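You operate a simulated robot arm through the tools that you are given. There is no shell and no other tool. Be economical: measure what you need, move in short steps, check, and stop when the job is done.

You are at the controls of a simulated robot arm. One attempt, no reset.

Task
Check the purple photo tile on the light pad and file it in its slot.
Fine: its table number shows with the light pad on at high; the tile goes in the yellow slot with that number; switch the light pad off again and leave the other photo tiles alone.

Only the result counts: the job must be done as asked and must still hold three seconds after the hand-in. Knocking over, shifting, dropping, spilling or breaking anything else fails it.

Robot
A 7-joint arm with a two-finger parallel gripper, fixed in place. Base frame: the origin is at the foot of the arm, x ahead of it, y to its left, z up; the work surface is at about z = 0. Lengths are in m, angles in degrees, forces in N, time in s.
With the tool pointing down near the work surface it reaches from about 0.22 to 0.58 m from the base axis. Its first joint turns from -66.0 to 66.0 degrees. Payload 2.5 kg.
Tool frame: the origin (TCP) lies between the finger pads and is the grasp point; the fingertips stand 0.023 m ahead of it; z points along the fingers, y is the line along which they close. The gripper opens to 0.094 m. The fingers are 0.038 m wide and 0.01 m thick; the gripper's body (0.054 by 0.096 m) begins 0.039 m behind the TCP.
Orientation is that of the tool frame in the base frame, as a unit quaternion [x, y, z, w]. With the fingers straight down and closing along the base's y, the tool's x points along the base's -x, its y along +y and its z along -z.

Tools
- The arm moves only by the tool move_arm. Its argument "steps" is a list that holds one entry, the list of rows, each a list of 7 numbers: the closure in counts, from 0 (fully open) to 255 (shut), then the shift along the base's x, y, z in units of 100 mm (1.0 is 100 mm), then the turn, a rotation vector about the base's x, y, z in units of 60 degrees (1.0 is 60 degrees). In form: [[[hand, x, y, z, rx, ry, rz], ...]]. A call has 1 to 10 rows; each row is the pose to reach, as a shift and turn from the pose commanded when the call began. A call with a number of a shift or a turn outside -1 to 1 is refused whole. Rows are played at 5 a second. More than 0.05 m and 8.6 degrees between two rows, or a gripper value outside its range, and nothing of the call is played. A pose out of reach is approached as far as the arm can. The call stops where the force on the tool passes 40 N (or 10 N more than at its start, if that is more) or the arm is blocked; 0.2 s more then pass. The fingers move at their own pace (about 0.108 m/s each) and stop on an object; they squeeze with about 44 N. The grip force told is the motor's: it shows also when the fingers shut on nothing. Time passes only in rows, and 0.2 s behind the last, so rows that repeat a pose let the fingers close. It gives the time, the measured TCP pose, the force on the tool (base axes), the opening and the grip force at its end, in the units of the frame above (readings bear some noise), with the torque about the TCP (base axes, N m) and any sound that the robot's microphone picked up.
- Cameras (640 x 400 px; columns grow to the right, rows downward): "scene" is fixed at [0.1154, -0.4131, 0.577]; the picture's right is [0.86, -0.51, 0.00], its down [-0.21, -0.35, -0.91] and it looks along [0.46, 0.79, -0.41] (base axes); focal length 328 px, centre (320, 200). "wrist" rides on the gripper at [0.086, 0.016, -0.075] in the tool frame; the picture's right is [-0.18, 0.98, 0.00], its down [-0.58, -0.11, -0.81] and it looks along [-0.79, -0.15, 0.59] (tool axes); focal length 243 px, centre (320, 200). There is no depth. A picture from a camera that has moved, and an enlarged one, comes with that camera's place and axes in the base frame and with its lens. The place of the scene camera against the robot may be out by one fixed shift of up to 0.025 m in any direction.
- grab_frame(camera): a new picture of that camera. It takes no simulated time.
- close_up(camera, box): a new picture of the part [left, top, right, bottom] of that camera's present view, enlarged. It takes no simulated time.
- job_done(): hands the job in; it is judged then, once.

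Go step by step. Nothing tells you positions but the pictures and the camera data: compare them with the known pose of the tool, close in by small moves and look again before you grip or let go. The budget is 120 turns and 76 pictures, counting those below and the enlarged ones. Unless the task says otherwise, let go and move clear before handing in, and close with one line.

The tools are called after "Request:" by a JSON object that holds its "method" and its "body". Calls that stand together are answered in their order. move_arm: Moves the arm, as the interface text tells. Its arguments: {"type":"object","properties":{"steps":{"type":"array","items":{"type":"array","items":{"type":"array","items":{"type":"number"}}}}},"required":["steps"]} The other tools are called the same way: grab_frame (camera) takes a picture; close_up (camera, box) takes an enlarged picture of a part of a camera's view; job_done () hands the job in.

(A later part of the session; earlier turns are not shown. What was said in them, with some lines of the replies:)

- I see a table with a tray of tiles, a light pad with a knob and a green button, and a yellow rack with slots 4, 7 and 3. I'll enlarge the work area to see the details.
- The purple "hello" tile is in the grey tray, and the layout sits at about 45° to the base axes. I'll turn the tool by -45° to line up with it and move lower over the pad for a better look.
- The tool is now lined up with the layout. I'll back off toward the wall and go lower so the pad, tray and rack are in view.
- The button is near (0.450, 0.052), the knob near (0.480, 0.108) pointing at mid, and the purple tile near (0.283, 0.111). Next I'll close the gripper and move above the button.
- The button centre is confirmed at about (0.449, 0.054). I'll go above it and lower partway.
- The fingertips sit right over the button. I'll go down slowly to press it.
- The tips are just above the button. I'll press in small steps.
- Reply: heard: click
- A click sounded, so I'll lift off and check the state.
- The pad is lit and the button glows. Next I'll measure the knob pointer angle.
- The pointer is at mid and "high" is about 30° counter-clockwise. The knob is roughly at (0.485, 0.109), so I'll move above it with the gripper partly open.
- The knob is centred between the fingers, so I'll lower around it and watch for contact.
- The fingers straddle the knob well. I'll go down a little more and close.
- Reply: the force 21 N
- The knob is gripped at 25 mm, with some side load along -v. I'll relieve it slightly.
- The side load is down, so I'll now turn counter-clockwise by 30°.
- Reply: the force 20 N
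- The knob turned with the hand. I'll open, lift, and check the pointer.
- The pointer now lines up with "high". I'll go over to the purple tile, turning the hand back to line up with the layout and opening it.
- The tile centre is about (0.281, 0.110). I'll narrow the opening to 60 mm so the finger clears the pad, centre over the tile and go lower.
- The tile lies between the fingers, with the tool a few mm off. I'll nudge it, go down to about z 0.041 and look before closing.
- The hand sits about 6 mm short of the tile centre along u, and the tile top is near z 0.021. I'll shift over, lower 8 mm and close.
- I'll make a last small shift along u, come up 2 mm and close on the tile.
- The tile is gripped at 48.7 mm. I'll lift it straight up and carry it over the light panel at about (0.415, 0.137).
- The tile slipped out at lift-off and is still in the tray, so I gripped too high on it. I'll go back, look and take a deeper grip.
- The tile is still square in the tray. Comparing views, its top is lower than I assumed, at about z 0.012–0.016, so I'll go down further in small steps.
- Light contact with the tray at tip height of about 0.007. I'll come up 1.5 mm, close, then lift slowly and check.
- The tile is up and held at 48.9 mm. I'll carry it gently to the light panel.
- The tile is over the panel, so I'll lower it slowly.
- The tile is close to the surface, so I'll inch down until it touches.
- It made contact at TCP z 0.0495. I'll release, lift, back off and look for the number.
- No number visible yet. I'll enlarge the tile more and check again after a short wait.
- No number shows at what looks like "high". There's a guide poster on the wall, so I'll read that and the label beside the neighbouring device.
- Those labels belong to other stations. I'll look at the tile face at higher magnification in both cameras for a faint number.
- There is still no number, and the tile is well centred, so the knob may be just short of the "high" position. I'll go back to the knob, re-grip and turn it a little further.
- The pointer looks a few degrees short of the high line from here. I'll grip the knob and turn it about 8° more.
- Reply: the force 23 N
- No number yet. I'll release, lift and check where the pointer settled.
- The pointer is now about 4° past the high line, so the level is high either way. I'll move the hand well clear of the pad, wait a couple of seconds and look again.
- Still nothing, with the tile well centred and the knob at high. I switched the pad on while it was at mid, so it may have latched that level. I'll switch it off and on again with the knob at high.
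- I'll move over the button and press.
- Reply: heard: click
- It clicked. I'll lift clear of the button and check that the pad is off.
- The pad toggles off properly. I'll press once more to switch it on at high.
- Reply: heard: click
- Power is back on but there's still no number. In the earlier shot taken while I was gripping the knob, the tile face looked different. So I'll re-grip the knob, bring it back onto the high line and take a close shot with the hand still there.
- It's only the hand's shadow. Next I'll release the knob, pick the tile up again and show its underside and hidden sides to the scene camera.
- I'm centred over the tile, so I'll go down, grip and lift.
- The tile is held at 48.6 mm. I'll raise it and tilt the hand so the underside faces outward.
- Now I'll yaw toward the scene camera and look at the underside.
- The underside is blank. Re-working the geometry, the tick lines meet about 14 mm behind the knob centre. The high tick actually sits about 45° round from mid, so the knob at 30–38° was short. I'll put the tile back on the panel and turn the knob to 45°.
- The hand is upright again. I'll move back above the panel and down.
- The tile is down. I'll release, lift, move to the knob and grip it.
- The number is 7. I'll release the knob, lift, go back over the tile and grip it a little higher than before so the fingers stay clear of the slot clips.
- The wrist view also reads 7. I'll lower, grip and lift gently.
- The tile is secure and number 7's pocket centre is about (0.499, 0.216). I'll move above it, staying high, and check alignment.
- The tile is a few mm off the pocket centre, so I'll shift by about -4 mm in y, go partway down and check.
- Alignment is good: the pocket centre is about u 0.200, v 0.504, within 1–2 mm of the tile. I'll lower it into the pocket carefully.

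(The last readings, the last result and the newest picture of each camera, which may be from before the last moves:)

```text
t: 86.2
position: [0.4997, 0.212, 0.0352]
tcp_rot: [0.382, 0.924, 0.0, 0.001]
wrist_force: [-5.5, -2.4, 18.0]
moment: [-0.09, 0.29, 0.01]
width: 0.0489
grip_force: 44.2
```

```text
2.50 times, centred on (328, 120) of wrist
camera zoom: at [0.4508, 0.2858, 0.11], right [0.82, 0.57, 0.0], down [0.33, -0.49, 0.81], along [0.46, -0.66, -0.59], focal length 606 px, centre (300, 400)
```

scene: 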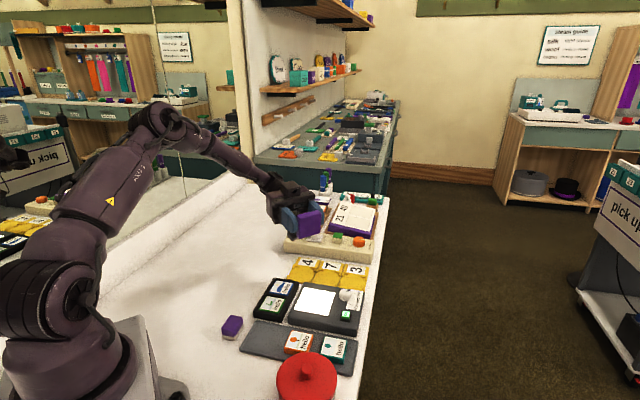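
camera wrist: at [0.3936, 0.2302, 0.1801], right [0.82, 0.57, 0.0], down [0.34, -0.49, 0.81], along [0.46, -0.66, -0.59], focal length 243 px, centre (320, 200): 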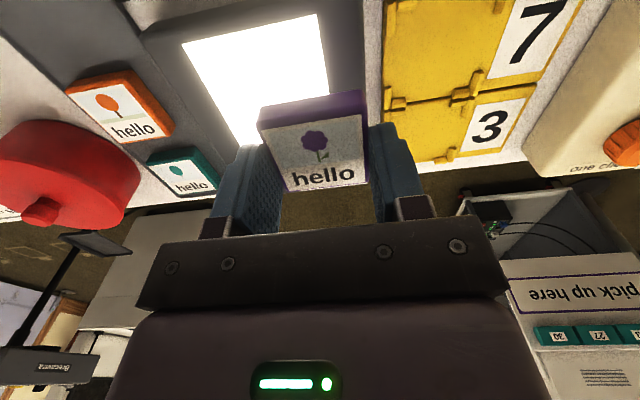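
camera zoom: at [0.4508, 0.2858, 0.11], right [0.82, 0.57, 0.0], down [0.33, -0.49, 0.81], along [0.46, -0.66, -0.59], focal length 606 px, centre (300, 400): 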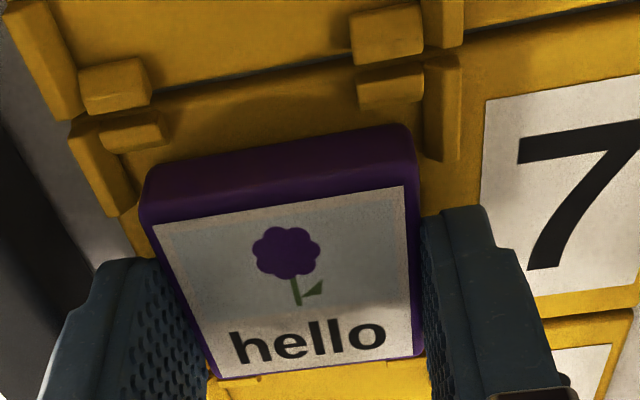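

It touched at TCP z 0.035, with the tile inside the pocket walls. I'll ease up slightly, nudge 1 mm toward the centre and release gently.

Request:
{"method": "move_arm", "body": {"steps": [[[220, -0.008, 0.008, 0.018, 0, 0, 0], [220, -0.008, 0.008, 0.012, 0, 0, 0], [150, -0.008, 0.008, 0.012, 0, 0, 0], [92, -0.008, 0.008, 0.012, 0, 0, 0], [92, -0.008, 0.008, 0.012, 0, 0, 0], [92, -0.008, 0.008, 0.12, 0, 0, 0], [92, -0.008, 0.008, 0.35, 0, 0, 0], [92, -0.008, 0.008, 0.7, 0, 0, 0], [92, -0.25, 0.1, 1.0, 0, 0, 0], [92, -0.5, 0.1, 1.0, 0, 0, 0]]]}}

Request:
{"method": "close_up", "body": {"camera": "scene", "box": [300, 245, 364, 293]}}

```text
t: 88.4
position: [0.4492, 0.223, 0.1347]
tcp_rot: [0.382, 0.924, 0.0, 0.0]
wrist_force: [0.8, 0.0, 0.3]
moment: [0.0, 0.02, 0.01]
width: 0.0601
grip_force: 0.1
```

```text
8.33 times, centred on (332, 269) of scene
camera zoom: at [0.1154, -0.4131, 0.577], right [0.86, -0.51, 0.0], down [-0.21, -0.35, -0.91], along [0.46, 0.79, -0.41], focal length 2738 px, centre (220, -375)
```

zoom: 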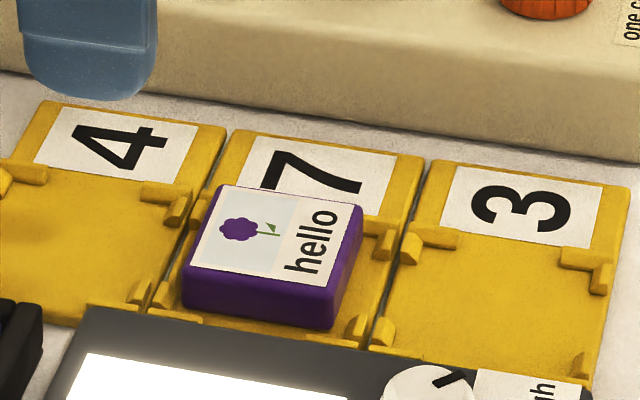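

The tile sits in the 7 slot. I'll check from the wrist side that it's flat and inside the clips.

Request:
{"method": "close_up", "body": {"camera": "wrist", "box": [320, 0, 500, 130]}}

```text
3.08 times, centred on (410, 65) of wrist
camera zoom: at [0.4001, 0.2967, 0.2082], right [0.82, 0.57, 0.0], down [0.33, -0.49, 0.81], along [0.46, -0.66, -0.59], focal length 746 px, centre (43, 615)
```

zoom: 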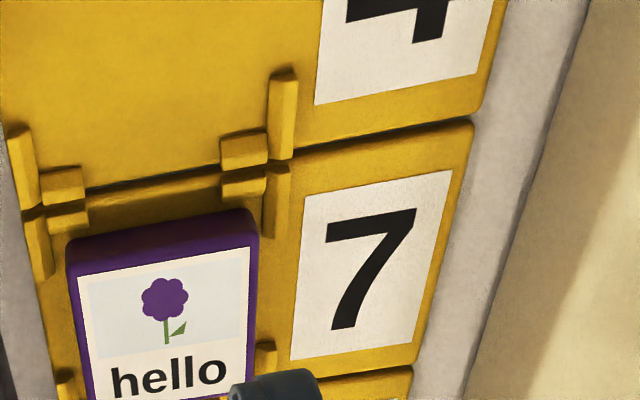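

The tile is flat inside all the clips of slot 7. Next I'll go to the button and switch the pad off.

Request:
{"method": "move_arm", "body": {"steps": [[[255, -0.1, -0.15, 0.2, 0, 0, 0], [255, -0.2, -0.4, 0.2, 0, 0, 0], [255, -0.2, -0.6, 0.2, 0, 0, 0], [255, -0.1, -0.8, 0.1, 0, 0, 0], [255, 0, -1.0, 0, 0, 0, 0], [255, 0, -1.0, 0, 0, 0, 0]]]}}

Request:
{"method": "move_arm", "body": {"steps": [[[255, 0, -0.35, 0, 0, 0, 0], [255, 0, -0.705, 0, 0, 0, 0], [255, 0, -0.705, -0.25, 0, 0, 0], [255, 0, -0.705, -0.5, 0, 0, 0], [255, 0, -0.705, -0.5, 0, 0, 0]]]}}

```text
t: 89.8
position: [0.449, 0.1211, 0.1341]
tcp_rot: [0.381, 0.924, 0.0, 0.001]
wrist_force: [-0.7, 0.1, 0.2]
moment: [-0.01, 0.0, -0.01]
width: 0.0001
grip_force: 42.5
```

```text
t: 91.0
position: [0.4488, 0.051, 0.0824]
tcp_rot: [0.382, 0.924, 0.001, 0.0]
wrist_force: [0.8, -0.2, 0.1]
moment: [-0.02, 0.0, 0.02]
width: 0.0002
grip_force: 41.9
```

I'm above the button, so I'll press it and lift away.

Request:
{"method": "move_arm", "body": {"steps": [[[255, 0.005, 0.02, -0.15, 0, 0, 0], [255, 0.005, 0.02, -0.24, 0, 0, 0], [255, 0.005, 0.02, -0.27, 0, 0, 0], [255, 0.005, 0.02, -0.29, 0, 0, 0]]]}}

Request:
{"method": "move_arm", "body": {"steps": [[[255, 0, 0, 0.2, 0, 0, 0], [255, 0, 0, 0.6, 0, 0, 0], [255, -0.2, 0.2, 0.9, 0, 0, 0], [255, -0.5, 0.5, 1.0, 0, 0, 0], [255, -0.8, 0.8, 1.0, 0, 0, 0], [255, -0.8, 0.8, 1.0, 0, 0, 0]]]}}

Request:
{"method": "close_up", "body": {"camera": "scene", "box": [220, 230, 390, 390]}}

```text
t: 92.0
position: [0.4499, 0.0542, 0.0539]
tcp_rot: [0.381, 0.925, -0.001, 0.0]
wrist_force: [-0.4, -2.1, 2.0]
moment: [-0.01, 0.02, 0.01]
width: 0.0001
grip_force: 42.6
```

```text
t: 93.4
position: [0.3692, 0.1339, 0.1552]
tcp_rot: [0.381, 0.924, 0.0, 0.0]
wrist_force: [0.1, 0.2, 0.1]
moment: [0.01, -0.01, 0.02]
width: 0.0001
grip_force: 42.6
```

```text
2.50 times, centred on (305, 310) of scene
camera zoom: at [0.1154, -0.413, 0.577], right [0.86, -0.51, 0.0], down [-0.21, -0.35, -0.91], along [0.46, 0.79, -0.41], focal length 821 px, centre (358, -75)
```

zoom: 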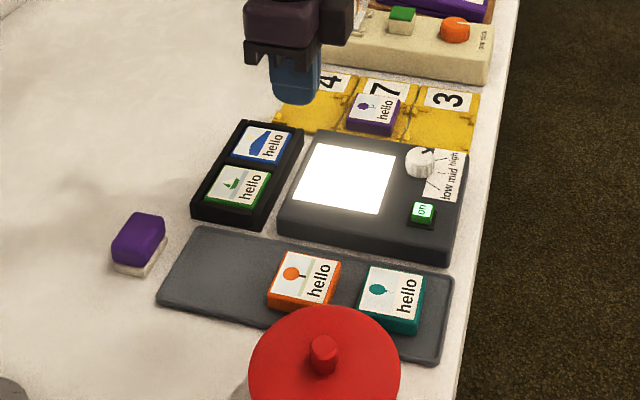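

There was no click and the pad is still on, so I'll go back and press slightly deeper.

Request:
{"method": "move_arm", "body": {"steps": [[[255, 0.3, -0.3, 0, 0, 0, 0], [255, 0.6, -0.6, 0, 0, 0, 0], [255, 0.8, -0.81, -0.1, 0, 0, 0], [255, 0.8, -0.81, -0.5, 0, 0, 0], [255, 0.8, -0.81, -0.85, 0, 0, 0], [255, 0.8, -0.81, -0.97, 0, 0, 0], [255, 0.8, -0.81, -0.97, 0, 0, 0]]]}}

Request:
{"method": "move_arm", "body": {"steps": [[[255, 0, 0, -0.02, 0, 0, 0], [255, 0, 0, -0.04, 0, 0, 0], [255, 0, 0, -0.055, 0, 0, 0]]]}}

```text
t: 95.0
position: [0.4499, 0.054, 0.0583]
tcp_rot: [0.381, 0.925, 0.001, 0.0]
wrist_force: [0.3, 0.5, 0.0]
moment: [0.01, -0.02, 0.0]
width: 0.0
grip_force: 42.1
```

```text
t: 95.8
position: [0.4502, 0.0539, 0.0529]
tcp_rot: [0.381, 0.925, 0.001, 0.0]
wrist_force: [-0.7, 0.8, 1.9]
moment: [0.03, 0.02, -0.01]
width: 0.0001
grip_force: 42.5
heard: click
```

It clicked. I'll lift clear and confirm.

Request:
{"method": "move_arm", "body": {"steps": [[[0, 0, 0, 0.2, 0, 0, 0], [0, 0, 0, 0.6, 0, 0, 0], [0, -0.2, 0.2, 0.9, 0, 0, 0], [0, -0.5, 0.5, 1.0, 0, 0, 0], [0, -0.8, 0.8, 1.0, 0, 0, 0], [0, -0.8, 0.8, 1.0, 0, 0, 0]]]}}

Request:
{"method": "close_up", "body": {"camera": "scene", "box": [220, 230, 390, 390]}}

```text
t: 97.2
position: [0.3709, 0.1328, 0.1522]
tcp_rot: [0.382, 0.924, 0.0, 0.0]
wrist_force: [0.0, 0.2, 0.2]
moment: [0.01, -0.01, 0.0]
width: 0.094
grip_force: 0.1
```

```text
2.50 times, centred on (305, 310) of scene
camera zoom: at [0.1154, -0.413, 0.577], right [0.86, -0.51, 0.0], down [-0.21, -0.35, -0.91], along [0.46, 0.79, -0.41], focal length 821 px, centre (358, -75)
```

zoom: 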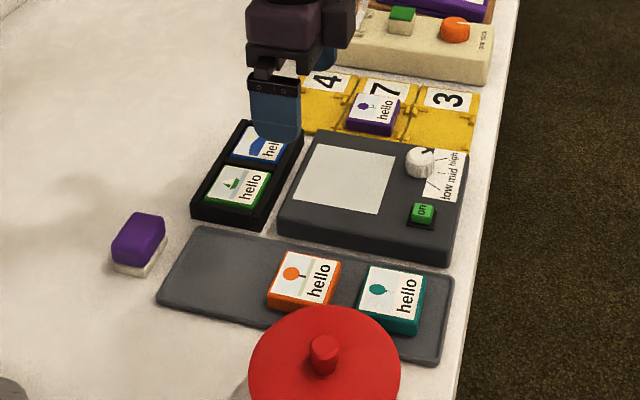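

The pad is off, the purple tile is in slot 7, the other tiles are where they were, and the hand is clear. I'm handing in.

Request:
{"method": "job_done", "body": {}}

```text
The job is handed in.
```

The purple tile's table number showed as 7 with the pad at high; the tile is now in yellow slot 7, the light pad is off, and the other photo tiles were left alone.
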